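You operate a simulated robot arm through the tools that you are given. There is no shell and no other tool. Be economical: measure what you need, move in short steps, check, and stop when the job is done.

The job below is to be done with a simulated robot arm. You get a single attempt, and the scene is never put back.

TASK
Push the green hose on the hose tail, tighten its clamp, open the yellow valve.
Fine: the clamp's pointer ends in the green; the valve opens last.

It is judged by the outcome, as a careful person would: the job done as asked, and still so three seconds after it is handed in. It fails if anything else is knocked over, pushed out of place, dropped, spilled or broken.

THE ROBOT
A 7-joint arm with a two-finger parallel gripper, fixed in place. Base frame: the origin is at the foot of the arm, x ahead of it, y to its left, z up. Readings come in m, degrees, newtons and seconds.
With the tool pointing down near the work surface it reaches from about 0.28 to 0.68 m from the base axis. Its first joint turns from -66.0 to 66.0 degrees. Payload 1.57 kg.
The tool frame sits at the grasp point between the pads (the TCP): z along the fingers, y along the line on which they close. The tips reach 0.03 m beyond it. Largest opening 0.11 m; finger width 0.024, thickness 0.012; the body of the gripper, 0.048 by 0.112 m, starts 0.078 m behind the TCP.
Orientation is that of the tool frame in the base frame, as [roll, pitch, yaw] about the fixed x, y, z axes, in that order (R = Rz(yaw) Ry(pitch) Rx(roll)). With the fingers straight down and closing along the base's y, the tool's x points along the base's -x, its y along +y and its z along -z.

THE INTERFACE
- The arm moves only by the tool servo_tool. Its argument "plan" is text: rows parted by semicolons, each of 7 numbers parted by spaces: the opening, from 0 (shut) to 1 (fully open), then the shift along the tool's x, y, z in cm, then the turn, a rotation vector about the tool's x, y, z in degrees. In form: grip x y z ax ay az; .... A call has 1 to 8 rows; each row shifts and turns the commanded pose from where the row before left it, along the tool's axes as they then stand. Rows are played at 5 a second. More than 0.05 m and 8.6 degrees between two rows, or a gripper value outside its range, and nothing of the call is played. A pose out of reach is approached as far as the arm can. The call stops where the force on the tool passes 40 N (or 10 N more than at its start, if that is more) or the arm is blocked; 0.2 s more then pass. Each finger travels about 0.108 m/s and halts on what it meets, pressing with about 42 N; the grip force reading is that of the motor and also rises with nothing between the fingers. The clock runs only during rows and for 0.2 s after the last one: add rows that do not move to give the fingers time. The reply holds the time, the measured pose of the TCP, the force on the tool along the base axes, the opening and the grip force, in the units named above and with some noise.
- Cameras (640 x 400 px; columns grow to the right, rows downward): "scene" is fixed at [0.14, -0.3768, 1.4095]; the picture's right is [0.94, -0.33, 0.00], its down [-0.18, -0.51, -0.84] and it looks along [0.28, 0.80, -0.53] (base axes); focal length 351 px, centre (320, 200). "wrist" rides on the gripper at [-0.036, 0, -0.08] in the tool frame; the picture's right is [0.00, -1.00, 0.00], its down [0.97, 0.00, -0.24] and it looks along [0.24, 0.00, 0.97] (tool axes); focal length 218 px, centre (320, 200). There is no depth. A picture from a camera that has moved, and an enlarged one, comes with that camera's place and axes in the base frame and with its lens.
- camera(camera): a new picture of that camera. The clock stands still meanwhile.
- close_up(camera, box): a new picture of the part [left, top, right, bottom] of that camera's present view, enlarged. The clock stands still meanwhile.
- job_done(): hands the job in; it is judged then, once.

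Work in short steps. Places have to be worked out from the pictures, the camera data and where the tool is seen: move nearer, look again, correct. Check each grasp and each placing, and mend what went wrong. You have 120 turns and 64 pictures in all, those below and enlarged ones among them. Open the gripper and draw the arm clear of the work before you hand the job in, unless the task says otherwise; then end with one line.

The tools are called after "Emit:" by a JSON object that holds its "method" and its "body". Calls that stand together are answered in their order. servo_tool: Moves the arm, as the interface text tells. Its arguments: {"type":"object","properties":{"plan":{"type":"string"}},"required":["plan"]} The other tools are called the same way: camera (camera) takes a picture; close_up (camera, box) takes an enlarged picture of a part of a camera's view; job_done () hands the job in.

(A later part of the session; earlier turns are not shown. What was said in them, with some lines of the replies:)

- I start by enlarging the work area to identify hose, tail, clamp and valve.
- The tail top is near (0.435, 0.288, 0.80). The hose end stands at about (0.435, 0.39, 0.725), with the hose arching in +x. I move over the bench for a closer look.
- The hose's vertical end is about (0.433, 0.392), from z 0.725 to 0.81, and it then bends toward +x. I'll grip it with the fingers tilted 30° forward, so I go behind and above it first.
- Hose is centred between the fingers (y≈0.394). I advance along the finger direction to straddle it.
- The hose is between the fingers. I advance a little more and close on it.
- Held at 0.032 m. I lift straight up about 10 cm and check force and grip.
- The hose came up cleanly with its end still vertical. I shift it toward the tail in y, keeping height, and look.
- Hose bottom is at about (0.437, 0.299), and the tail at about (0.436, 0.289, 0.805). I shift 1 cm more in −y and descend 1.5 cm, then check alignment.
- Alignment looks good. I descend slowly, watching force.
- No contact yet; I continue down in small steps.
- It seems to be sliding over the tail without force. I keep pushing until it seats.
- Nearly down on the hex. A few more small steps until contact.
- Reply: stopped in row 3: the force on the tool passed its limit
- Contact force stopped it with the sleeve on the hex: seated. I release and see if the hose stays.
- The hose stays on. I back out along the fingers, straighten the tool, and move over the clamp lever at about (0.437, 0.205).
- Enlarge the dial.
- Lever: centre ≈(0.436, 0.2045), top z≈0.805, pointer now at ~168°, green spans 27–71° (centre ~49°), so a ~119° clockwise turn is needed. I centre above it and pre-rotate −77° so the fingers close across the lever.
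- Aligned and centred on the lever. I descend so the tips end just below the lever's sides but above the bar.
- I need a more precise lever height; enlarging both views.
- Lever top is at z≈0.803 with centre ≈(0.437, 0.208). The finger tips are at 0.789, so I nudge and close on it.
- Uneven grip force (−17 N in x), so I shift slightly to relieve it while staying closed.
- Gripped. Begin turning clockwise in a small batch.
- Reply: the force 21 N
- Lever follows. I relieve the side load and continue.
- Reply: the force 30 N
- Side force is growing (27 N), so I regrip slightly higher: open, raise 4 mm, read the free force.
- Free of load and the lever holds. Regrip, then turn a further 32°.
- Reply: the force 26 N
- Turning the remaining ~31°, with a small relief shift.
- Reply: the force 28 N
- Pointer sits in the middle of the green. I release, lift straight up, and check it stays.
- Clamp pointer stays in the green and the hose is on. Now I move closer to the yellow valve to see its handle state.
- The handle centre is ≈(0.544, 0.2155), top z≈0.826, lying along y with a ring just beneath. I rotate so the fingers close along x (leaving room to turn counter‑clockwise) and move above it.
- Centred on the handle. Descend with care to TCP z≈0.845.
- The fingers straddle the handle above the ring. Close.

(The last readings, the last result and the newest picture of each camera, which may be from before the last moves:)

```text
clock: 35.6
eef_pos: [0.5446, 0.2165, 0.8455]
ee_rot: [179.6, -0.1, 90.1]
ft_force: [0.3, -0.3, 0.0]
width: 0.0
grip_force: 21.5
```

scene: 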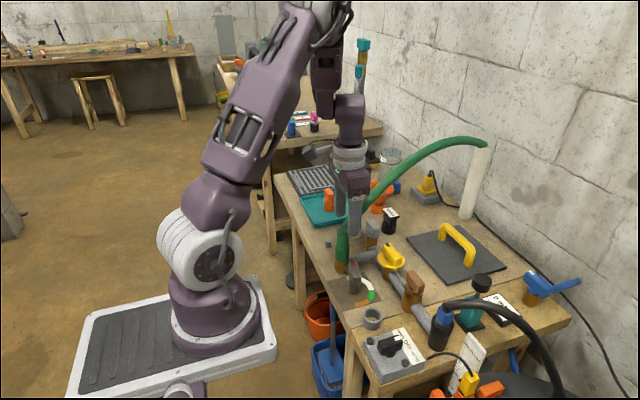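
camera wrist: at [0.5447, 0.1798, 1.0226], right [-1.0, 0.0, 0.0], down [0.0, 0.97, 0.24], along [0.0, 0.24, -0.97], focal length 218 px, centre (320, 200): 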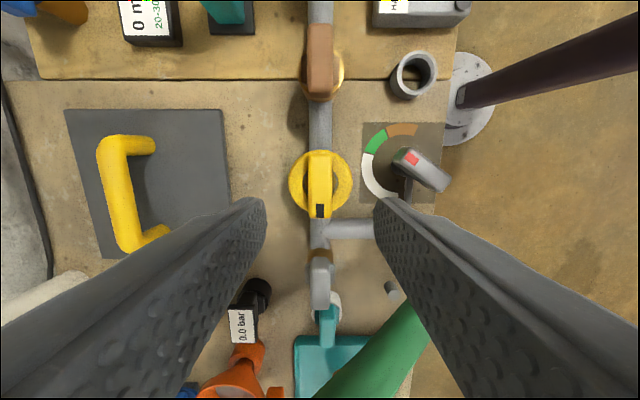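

The fingers shut fully, so the handle top is just below the tips. Reopen, go down 1 cm, and close again.

Emit:
{"method": "servo_tool", "body": {"plan": "0.3 0 0 0 0 0 0; 0.4 0 0 0 0 0 0; 0.4 0 0 0.5 0 0 0; 0.4 0 0 0.6 0 0 0; 0.2 0 0 0 0 0 0; 0 0 0 0 0 0 0; 0 0 0 0 0 0 0; 0 0 0 0 0 0 0"}}

Emit:
{"method": "close_up", "body": {"camera": "scene", "box": [345, 205, 445, 295]}}

```text
clock: 37.4
eef_pos: [0.545, 0.2164, 0.8347]
ee_rot: [179.6, -0.1, 90.1]
ft_force: [18.4, 0.2, -7.8]
width: 0.0237
grip_force: 35.9
```

```text
4.44 times, centred on (395, 250) of scene
camera zoom: at [0.1406, -0.3767, 1.4094], right [0.94, -0.33, 0.0], down [-0.18, -0.51, -0.84], along [0.28, 0.8, -0.54], focal length 1562 px, centre (-13, -22)
```

zoom: 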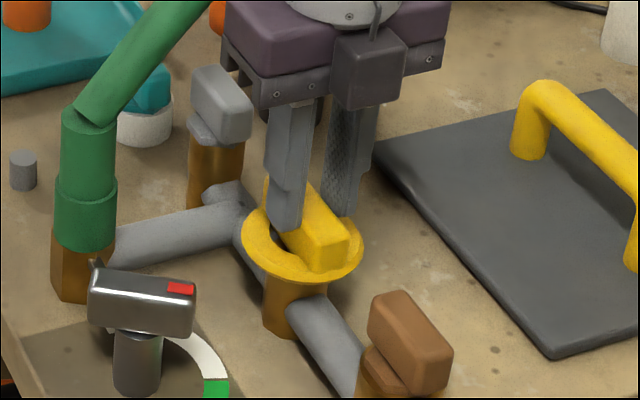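

Gripped (0.024 m). I relieve the side load and try a cautious counter‑clockwise turn.

Emit:
{"method": "servo_tool", "body": {"plan": "0 0 0.1 0 0 0 0; 0 0 0 0 0 0 -6; 0 0 0 0 0 0 -6; 0 0 0 0 0 0 -6; 0 0 0 0 0 0 0"}}

Emit:
{"method": "close_up", "body": {"camera": "wrist", "box": [220, 100, 420, 300]}}

```text
clock: 38.6
eef_pos: [0.5448, 0.2145, 0.8352]
ee_rot: [179.7, 0.1, 108.1]
ft_force: [18.5, -9.0, 1.0]
width: 0.032
grip_force: 40.0
```

```text
2.00 times, centred on (320, 200) of wrist
camera zoom: at [0.5562, 0.1804, 0.9149], right [-0.95, -0.31, 0.0], down [-0.3, 0.92, 0.24], along [-0.07, 0.23, -0.97], focal length 436 px, centre (320, 200)
```

zoom: 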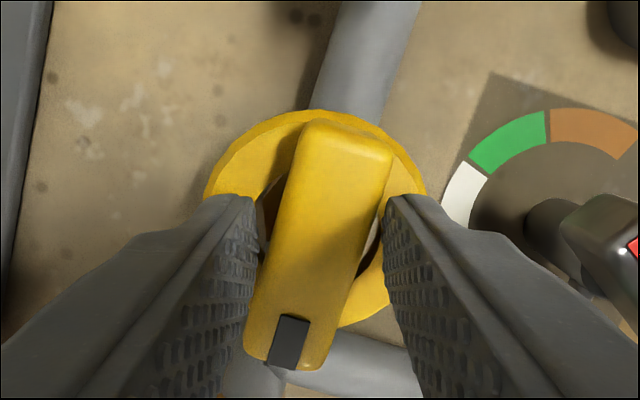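

The handle did not follow counter‑clockwise, so that is its stop. I turn back and try clockwise.

Emit:
{"method": "servo_tool", "body": {"plan": "0 0 0 0 0 0 6; 0 0 0 0 0 0 6; 0 0 0 0 0 0 6; 0 0 0 0 0 0 6; 0 0 0 0 0 0 6; 0 0 0 0 0 0 6; 0 0 0 0 0 0 0"}}

Emit:
{"method": "close_up", "body": {"camera": "wrist", "box": [220, 100, 420, 300]}}

```text
clock: 40.2
eef_pos: [0.5459, 0.2195, 0.8349]
ee_rot: [179.8, -0.3, 72.0]
ft_force: [12.7, 20.8, -4.2]
width: 0.0238
grip_force: 35.8
```

```text
2.00 times, centred on (320, 200) of wrist
camera zoom: at [0.5333, 0.1833, 0.9148], right [-0.95, 0.31, 0.0], down [0.3, 0.92, 0.24], along [0.08, 0.23, -0.97], focal length 436 px, centre (320, 200)
```

zoom: 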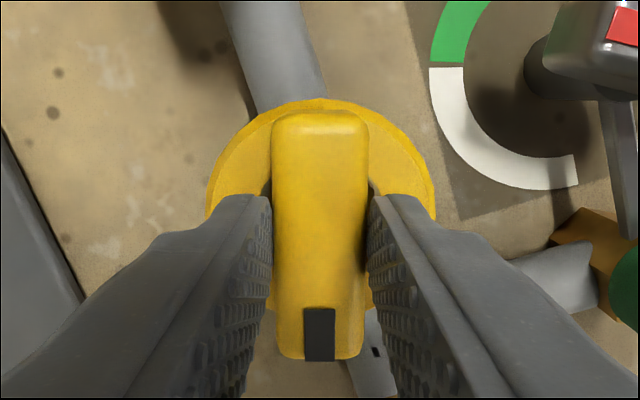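

Clockwise works. I relieve the side load and continue in batches.

Emit:
{"method": "servo_tool", "body": {"plan": "0 0.15 0 0 0 0 7; 0 0 0 0 0 0 7; 0 0 0 0 0 0 7; 0 0 0 0 0 0 7; 0 0 0 0 0 0 0"}}

Emit:
{"method": "close_up", "body": {"camera": "wrist", "box": [220, 100, 420, 300]}}

Emit:
{"method": "camera", "body": {"camera": "scene"}}

```text
clock: 41.4
eef_pos: [0.5432, 0.2177, 0.8343]
ee_rot: [180.0, -0.2, 44.0]
ft_force: [-13.3, 15.8, 23.6]
width: 0.0239
grip_force: 36.5
```

```text
2.00 times, centred on (320, 200) of wrist
camera zoom: at [0.5178, 0.193, 0.9148], right [-0.69, 0.72, 0.0], down [0.7, 0.67, 0.24], along [0.17, 0.17, -0.97], focal length 436 px, centre (320, 200)
```

zoom: 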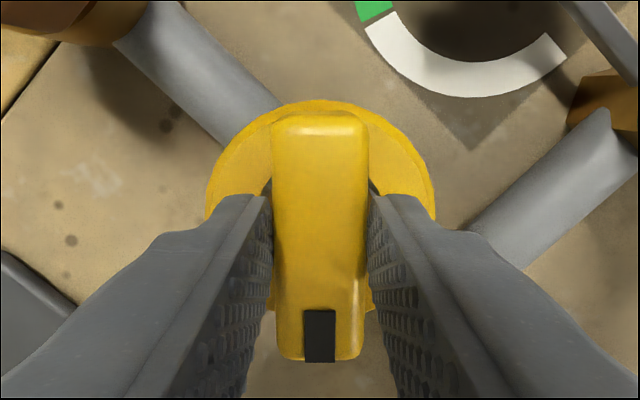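

```text
14 pictures are left
```

scene: 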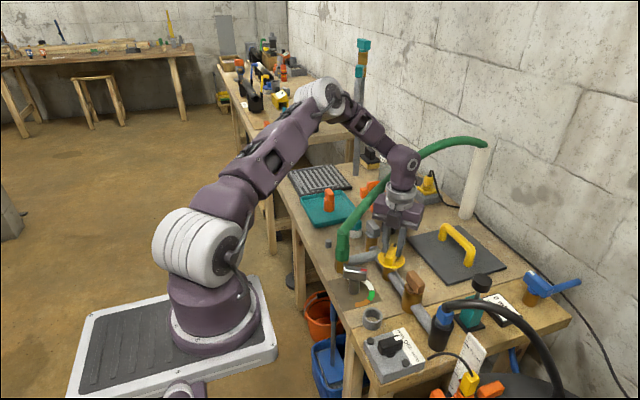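

46° turned, and gauge side is clear of the hose. Continue.

Emit:
{"method": "servo_tool", "body": {"plan": "0 0 -0.1 -0.1 0 0 7; 0 0 0 0 0 0 7; 0 0 0 0 0 0 7; 0 0 0 0 0 0 0"}}

Emit:
{"method": "close_up", "body": {"camera": "wrist", "box": [220, 100, 420, 300]}}

```text
clock: 42.4
eef_pos: [0.5431, 0.2198, 0.835]
ee_rot: [179.9, -0.1, 23.0]
ft_force: [-16.7, 17.1, -8.6]
width: 0.0239
grip_force: 36.1
```

```text
2.00 times, centred on (320, 200) of wrist
camera zoom: at [0.5102, 0.2046, 0.9148], right [-0.39, 0.92, 0.0], down [0.89, 0.38, 0.24], along [0.22, 0.1, -0.97], focal length 436 px, centre (320, 200)
```

zoom: 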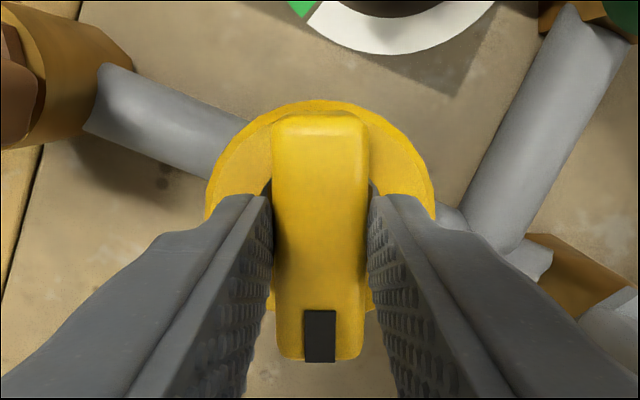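

67° turned so far. Continue the last ~24° until the stop.

Emit:
{"method": "servo_tool", "body": {"plan": "0 0 -0.1 0 0 0 6; 0 0 0 0 0 0 6; 0 0 0 0 0 0 6; 0 0 0 0 0 0 6; 0 0 0 0 0 0 0"}}

Emit:
{"method": "close_up", "body": {"camera": "wrist", "box": [220, 100, 420, 300]}}

Emit:
{"method": "close_up", "body": {"camera": "scene", "box": [320, 180, 440, 300]}}

```text
clock: 43.6
eef_pos: [0.5438, 0.2207, 0.835]
ee_rot: [-179.9, -0.4, -0.7]
ft_force: [4.4, 14.3, -0.3]
width: 0.0238
grip_force: 35.7
```

```text
2.00 times, centred on (320, 200) of wrist
camera zoom: at [0.5072, 0.2199, 0.9149], right [0.01, 1.0, 0.0], down [0.97, -0.01, 0.25], along [0.25, 0.0, -0.97], focal length 436 px, centre (320, 200)
```

zoom: 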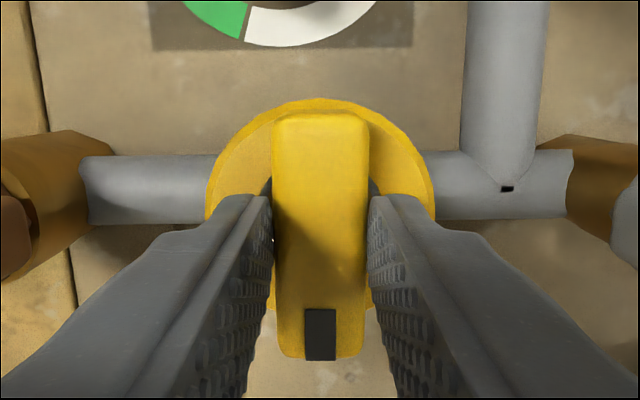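

```text
3.33 times, centred on (380, 240) of scene
camera zoom: at [0.1401, -0.3764, 1.4096], right [0.94, -0.33, 0.0], down [-0.18, -0.51, -0.84], along [0.28, 0.8, -0.54], focal length 1171 px, centre (120, 67)
```

zoom: 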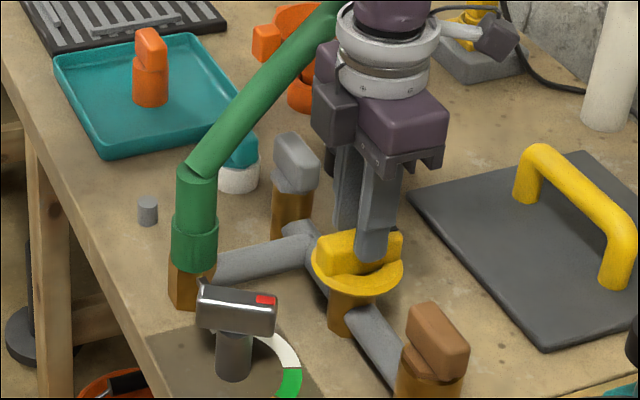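

Turned 90°. A small further nudge tells whether the stop is reached.

Emit:
{"method": "servo_tool", "body": {"plan": "0 0 0 0 0 0 4; 0 0 0 0 0 0 4; 0 0 0 0 0 0 0"}}

Emit:
{"method": "close_up", "body": {"camera": "wrist", "box": [220, 100, 420, 300]}}

```text
clock: 44.4
eef_pos: [0.5436, 0.2199, 0.8342]
ee_rot: [-179.9, -0.3, -0.8]
ft_force: [6.3, 17.8, -8.2]
width: 0.0238
grip_force: 35.9
out of reach, approached as far as the arm can: row 1, 2
```

```text
2.00 times, centred on (320, 200) of wrist
camera zoom: at [0.5072, 0.2199, 0.915], right [0.01, 1.0, 0.0], down [0.97, -0.01, 0.24], along [0.24, 0.0, -0.97], focal length 436 px, centre (320, 200)
```

zoom: 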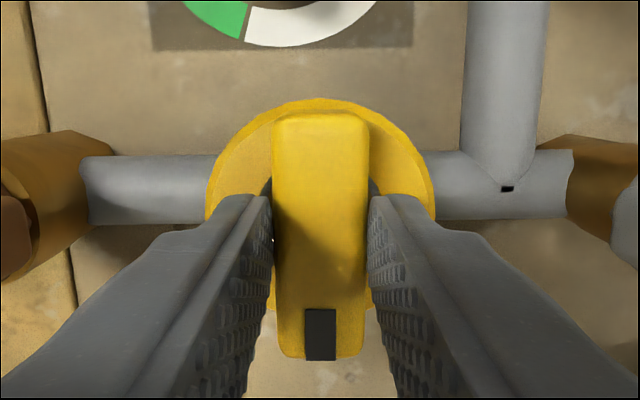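

That is the arm's wrist limit. I release, lift, and read the gauge.

Emit:
{"method": "servo_tool", "body": {"plan": "0.3 0 0 0 0 0 -2; 0.4 0 0 0 0 0 0; 0.4 0 0 -4 0 0 0; 0.4 0 0 -4 0 0 0; 0.4 0 0 -3 0 0 0; 0.4 0 0 0 0 0 -8; 0.4 0 0 0 0 0 -8; 0.4 0 0 0 0 0 0"}}

Emit:
{"method": "close_up", "body": {"camera": "scene", "box": [320, 170, 460, 310]}}

Emit:
{"method": "camera", "body": {"camera": "wrist"}}

```text
clock: 46.2
eef_pos: [0.5415, 0.2182, 0.9452]
ee_rot: [179.9, -0.3, 17.2]
ft_force: [0.6, -0.5, 0.6]
width: 0.044
grip_force: 0.1
```

```text
2.86 times, centred on (390, 240) of scene
camera zoom: at [0.14, -0.3768, 1.4095], right [0.94, -0.33, 0.0], down [-0.18, -0.51, -0.84], along [0.28, 0.8, -0.53], focal length 1004 px, centre (120, 86)
```

zoom: 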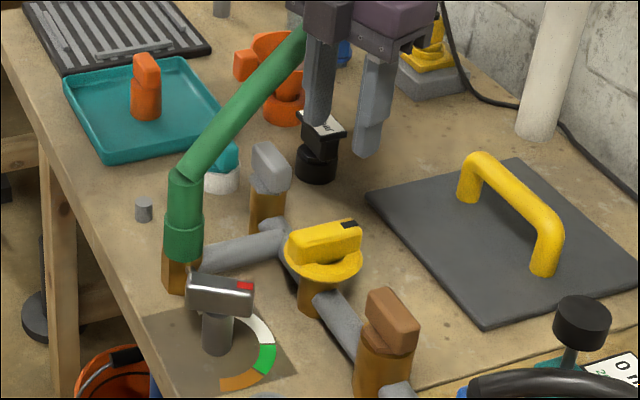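

```text
8 pictures are left
camera wrist: at [0.5097, 0.2078, 1.0254], right [-0.3, 0.96, 0.0], down [0.93, 0.29, 0.24], along [0.23, 0.07, -0.97], focal length 218 px, centre (320, 200)
```

wrist: 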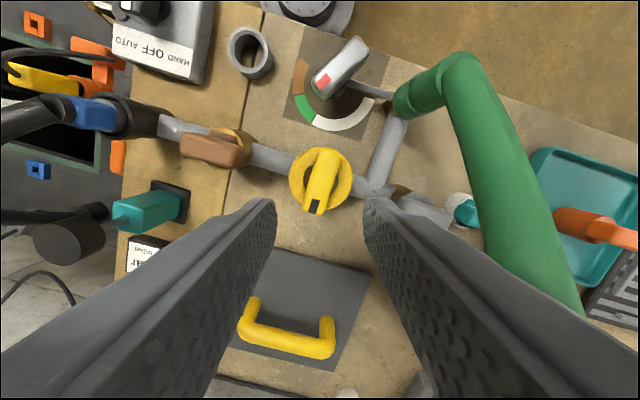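

Handle is across the pipe now. I draw back to read the gauge.

Emit:
{"method": "servo_tool", "body": {"plan": "0.4 0 0 -4 0 0 0; 0.4 -3 2.5 -2 0 0 0; 0.4 -3 3 -2 0 0 0; 0.4 -3 3 0 0 0 0; 0.4 -3 3 0 0 0 0; 0.4 0 0 0 0 0 0"}}

Emit:
{"method": "close_up", "body": {"camera": "scene", "box": [330, 180, 530, 320]}}

```text
clock: 47.6
eef_pos: [0.4627, 0.0742, 1.0266]
ee_rot: [180.0, -0.3, 17.2]
ft_force: [-0.2, -0.2, 0.1]
width: 0.0441
grip_force: 0.0
```

```text
2.86 times, centred on (430, 250) of scene
camera zoom: at [0.14, -0.3768, 1.4095], right [0.94, -0.33, 0.0], down [-0.18, -0.51, -0.84], along [0.28, 0.8, -0.53], focal length 1004 px, centre (6, 57)
```

zoom: 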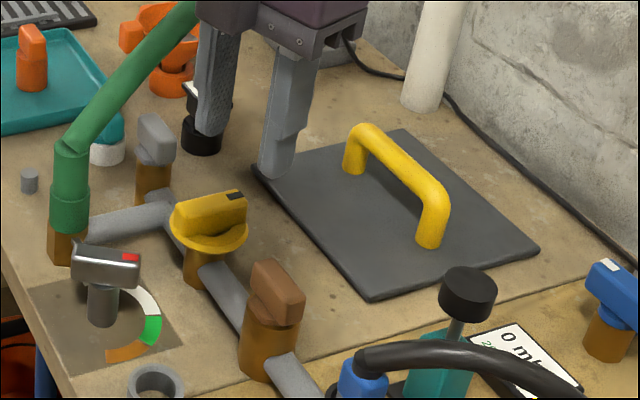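

Finger still hides the gauge; move further back.

Emit:
{"method": "servo_tool", "body": {"plan": "0.4 -3.8 -1.2 -1 0 0 0; 0.4 -3.8 -1.2 -1 0 0 0; 0.4 -3.8 -1.2 -1 0 0 0; 0.4 0 0 0 0 0 0"}}

Emit:
{"method": "close_up", "body": {"camera": "scene", "box": [340, 190, 440, 280]}}

```text
clock: 48.6
eef_pos: [0.3548, 0.0665, 1.0437]
ee_rot: [-179.8, -0.2, 17.2]
ft_force: [-0.6, 0.7, 0.2]
width: 0.0437
grip_force: 0.0
out of reach, approached as far as the arm can: row 3
```

```text
4.44 times, centred on (390, 235) of scene
camera zoom: at [0.14, -0.3768, 1.4095], right [0.94, -0.33, 0.0], down [-0.18, -0.51, -0.84], along [0.28, 0.8, -0.53], focal length 1562 px, centre (9, 44)
```

zoom: 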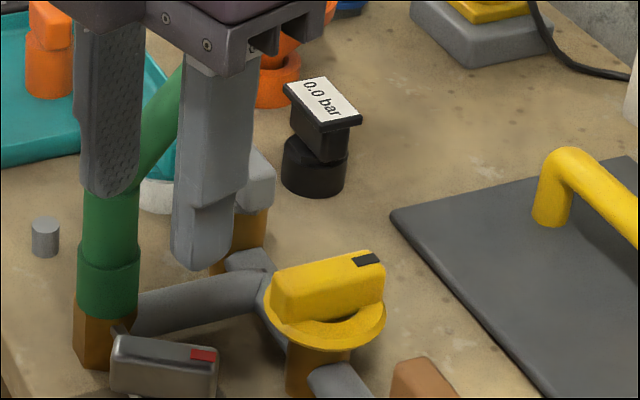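

The stand‑alone gauge still reads 0.0, so it gives no help. To be sure the valve is at its fully open stop, I'll gently push the handle's near end clockwise with closed fingertips. First I position over the −y side of that end.

Emit:
{"method": "servo_tool", "body": {"plan": "0 3.83 -1.27 0 0 0 0; 0 3.83 -1.27 0 0 0 0; 0 3.83 -1.27 0 0 0 0; 0 3.83 -1.27 0 0 0 0; 0 3.83 -1.27 0 0 0 0; 0 0 0 4.5 0 0 0; 0 0 0 4.5 0 0 0; 0 0 0 0 0 0 0"}}

Emit:
{"method": "camera", "body": {"camera": "wrist"}}

```text
clock: 50.4
eef_pos: [0.5216, 0.1831, 0.9537]
ee_rot: [179.9, -0.3, 17.1]
ft_force: [0.2, 0.9, 0.2]
width: 0.0002
grip_force: 21.2
```

```text
5 pictures are left
camera wrist: at [0.487, 0.1724, 1.0338], right [-0.29, 0.96, 0.0], down [0.93, 0.29, 0.24], along [0.23, 0.07, -0.97], focal length 218 px, centre (320, 200)
```

wrist: 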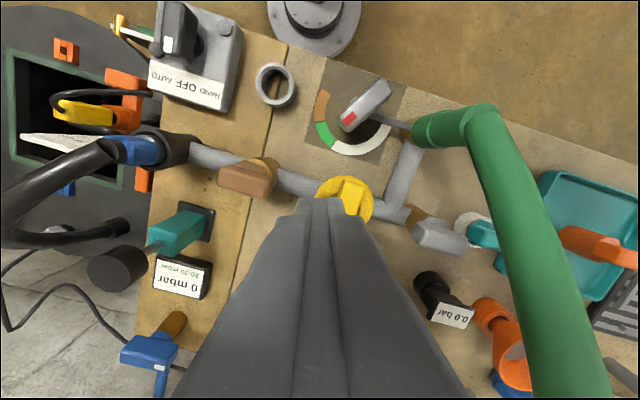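

Tip is on the −y side of the handle's near end with clearance. I descend, then push gently toward +y.

Emit:
{"method": "servo_tool", "body": {"plan": "0 0 0 4 0 0 0; 0 0 0 4 0 0 0; 0 0 0 2 0 0 0; 0 0 0 1.6 0 0 0; 0 0.15 -0.48 0 0 0 0; 0 0.09 -0.29 0 0 0 0; 0 0 0 0 0 0 0"}}

```text
clock: 52.0
eef_pos: [0.5192, 0.192, 0.8374]
ee_rot: [-180.0, -0.3, 17.2]
ft_force: [-0.3, -0.4, 0.0]
width: 0.0
grip_force: 20.9
```

Emit:
{"method": "servo_tool", "body": {"plan": "0 0.06 -0.19 0 0 0 0; 0 0.06 -0.19 0 0 0 0; 0 0.06 -0.19 0 0 0 0; 0 0.06 -0.19 0 0 0 0; 0 0 0 0 0 0 0"}}

Emit:
{"method": "close_up", "body": {"camera": "scene", "box": [350, 210, 430, 290]}}

```text
clock: 53.2
eef_pos: [0.5213, 0.1959, 0.8374]
ee_rot: [179.7, 0.0, 17.0]
ft_force: [-7.7, -36.0, 1.5]
width: 0.0002
grip_force: 21.1
```

```text
5.00 times, centred on (390, 250) of scene
camera zoom: at [0.1397, -0.3776, 1.4093], right [0.94, -0.33, 0.0], down [-0.18, -0.5, -0.85], along [0.28, 0.8, -0.53], focal length 1757 px, centre (-30, -50)
```

zoom: 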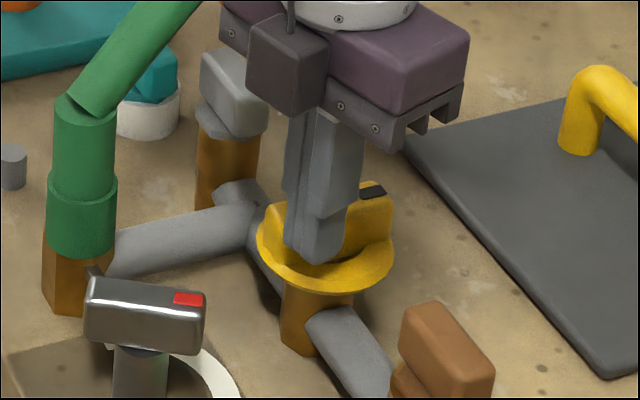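

Solid resistance (36 N, no motion), so the valve is at its 90° stop: fully open. Back off, lift and draw clear.

Emit:
{"method": "servo_tool", "body": {"plan": "0 -0.3 0.96 0 0 0 0; 0 0 0 -4 0 0 0; 0 0 0 -4 0 0 0; 0 0 0 -4 0 0 0; 0 0 0 -4 0 0 0; 0.5 -3.8 1.2 -1 0 0 0; 0.5 -3.8 1.2 -1 0 0 0; 0.5 -3.8 1.2 0 0 0 0"}}

Emit:
{"method": "servo_tool", "body": {"plan": "0.8 -3 1.2 0 0 0 0; 0.8 -2 1.2 0 0 0 0; 0.8 0 0 0 0 0 0"}}

Emit:
{"method": "close_up", "body": {"camera": "scene", "box": [310, 170, 470, 320]}}

Emit:
{"method": "camera", "body": {"camera": "scene"}}

```text
clock: 55.0
eef_pos: [0.4219, 0.1199, 1.0169]
ee_rot: [-180.0, -0.3, 17.1]
ft_force: [-0.6, 0.6, -1.0]
width: 0.0551
grip_force: 0.1
```

```text
clock: 55.8
eef_pos: [0.3803, 0.0844, 1.0162]
ee_rot: [180.0, -0.3, 17.1]
ft_force: [-0.2, 0.8, 0.6]
width: 0.0881
grip_force: 0.1
```

```text
2.67 times, centred on (390, 245) of scene
camera zoom: at [0.14, -0.3768, 1.4095], right [0.94, -0.33, 0.0], down [-0.18, -0.51, -0.84], along [0.28, 0.8, -0.53], focal length 937 px, centre (133, 80)
```

zoom: 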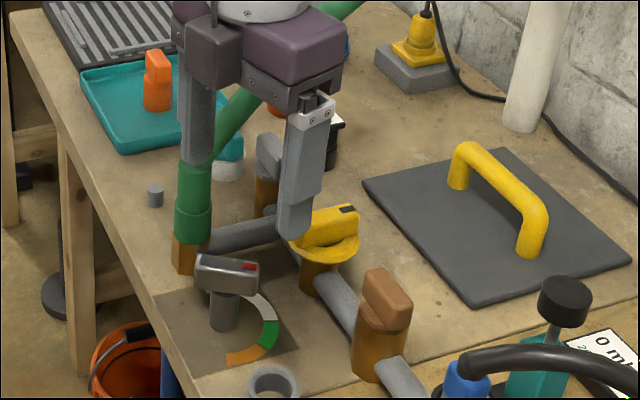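

```text
2 pictures are left
```

scene: 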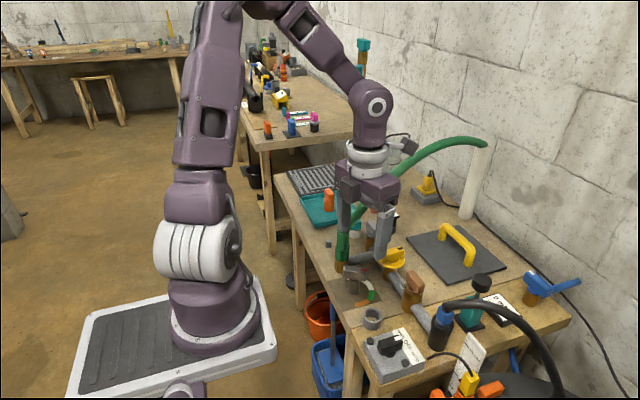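

The hose is seated, the clamp pointer is in the green, the valve is at its open stop, and the arm is clear with the gripper open. I hand the job in.

Emit:
{"method": "job_done", "body": {}}

```text
The job is handed in.
```

The green hose is pushed onto the hose tail down to the hex, the clamp pointer is in the green, and the yellow valve was opened last, turned 90° clockwise to its stop. The 0.0 bar gauge still read zero afterwards, so I judged the valve open by its stop, not by pressure.
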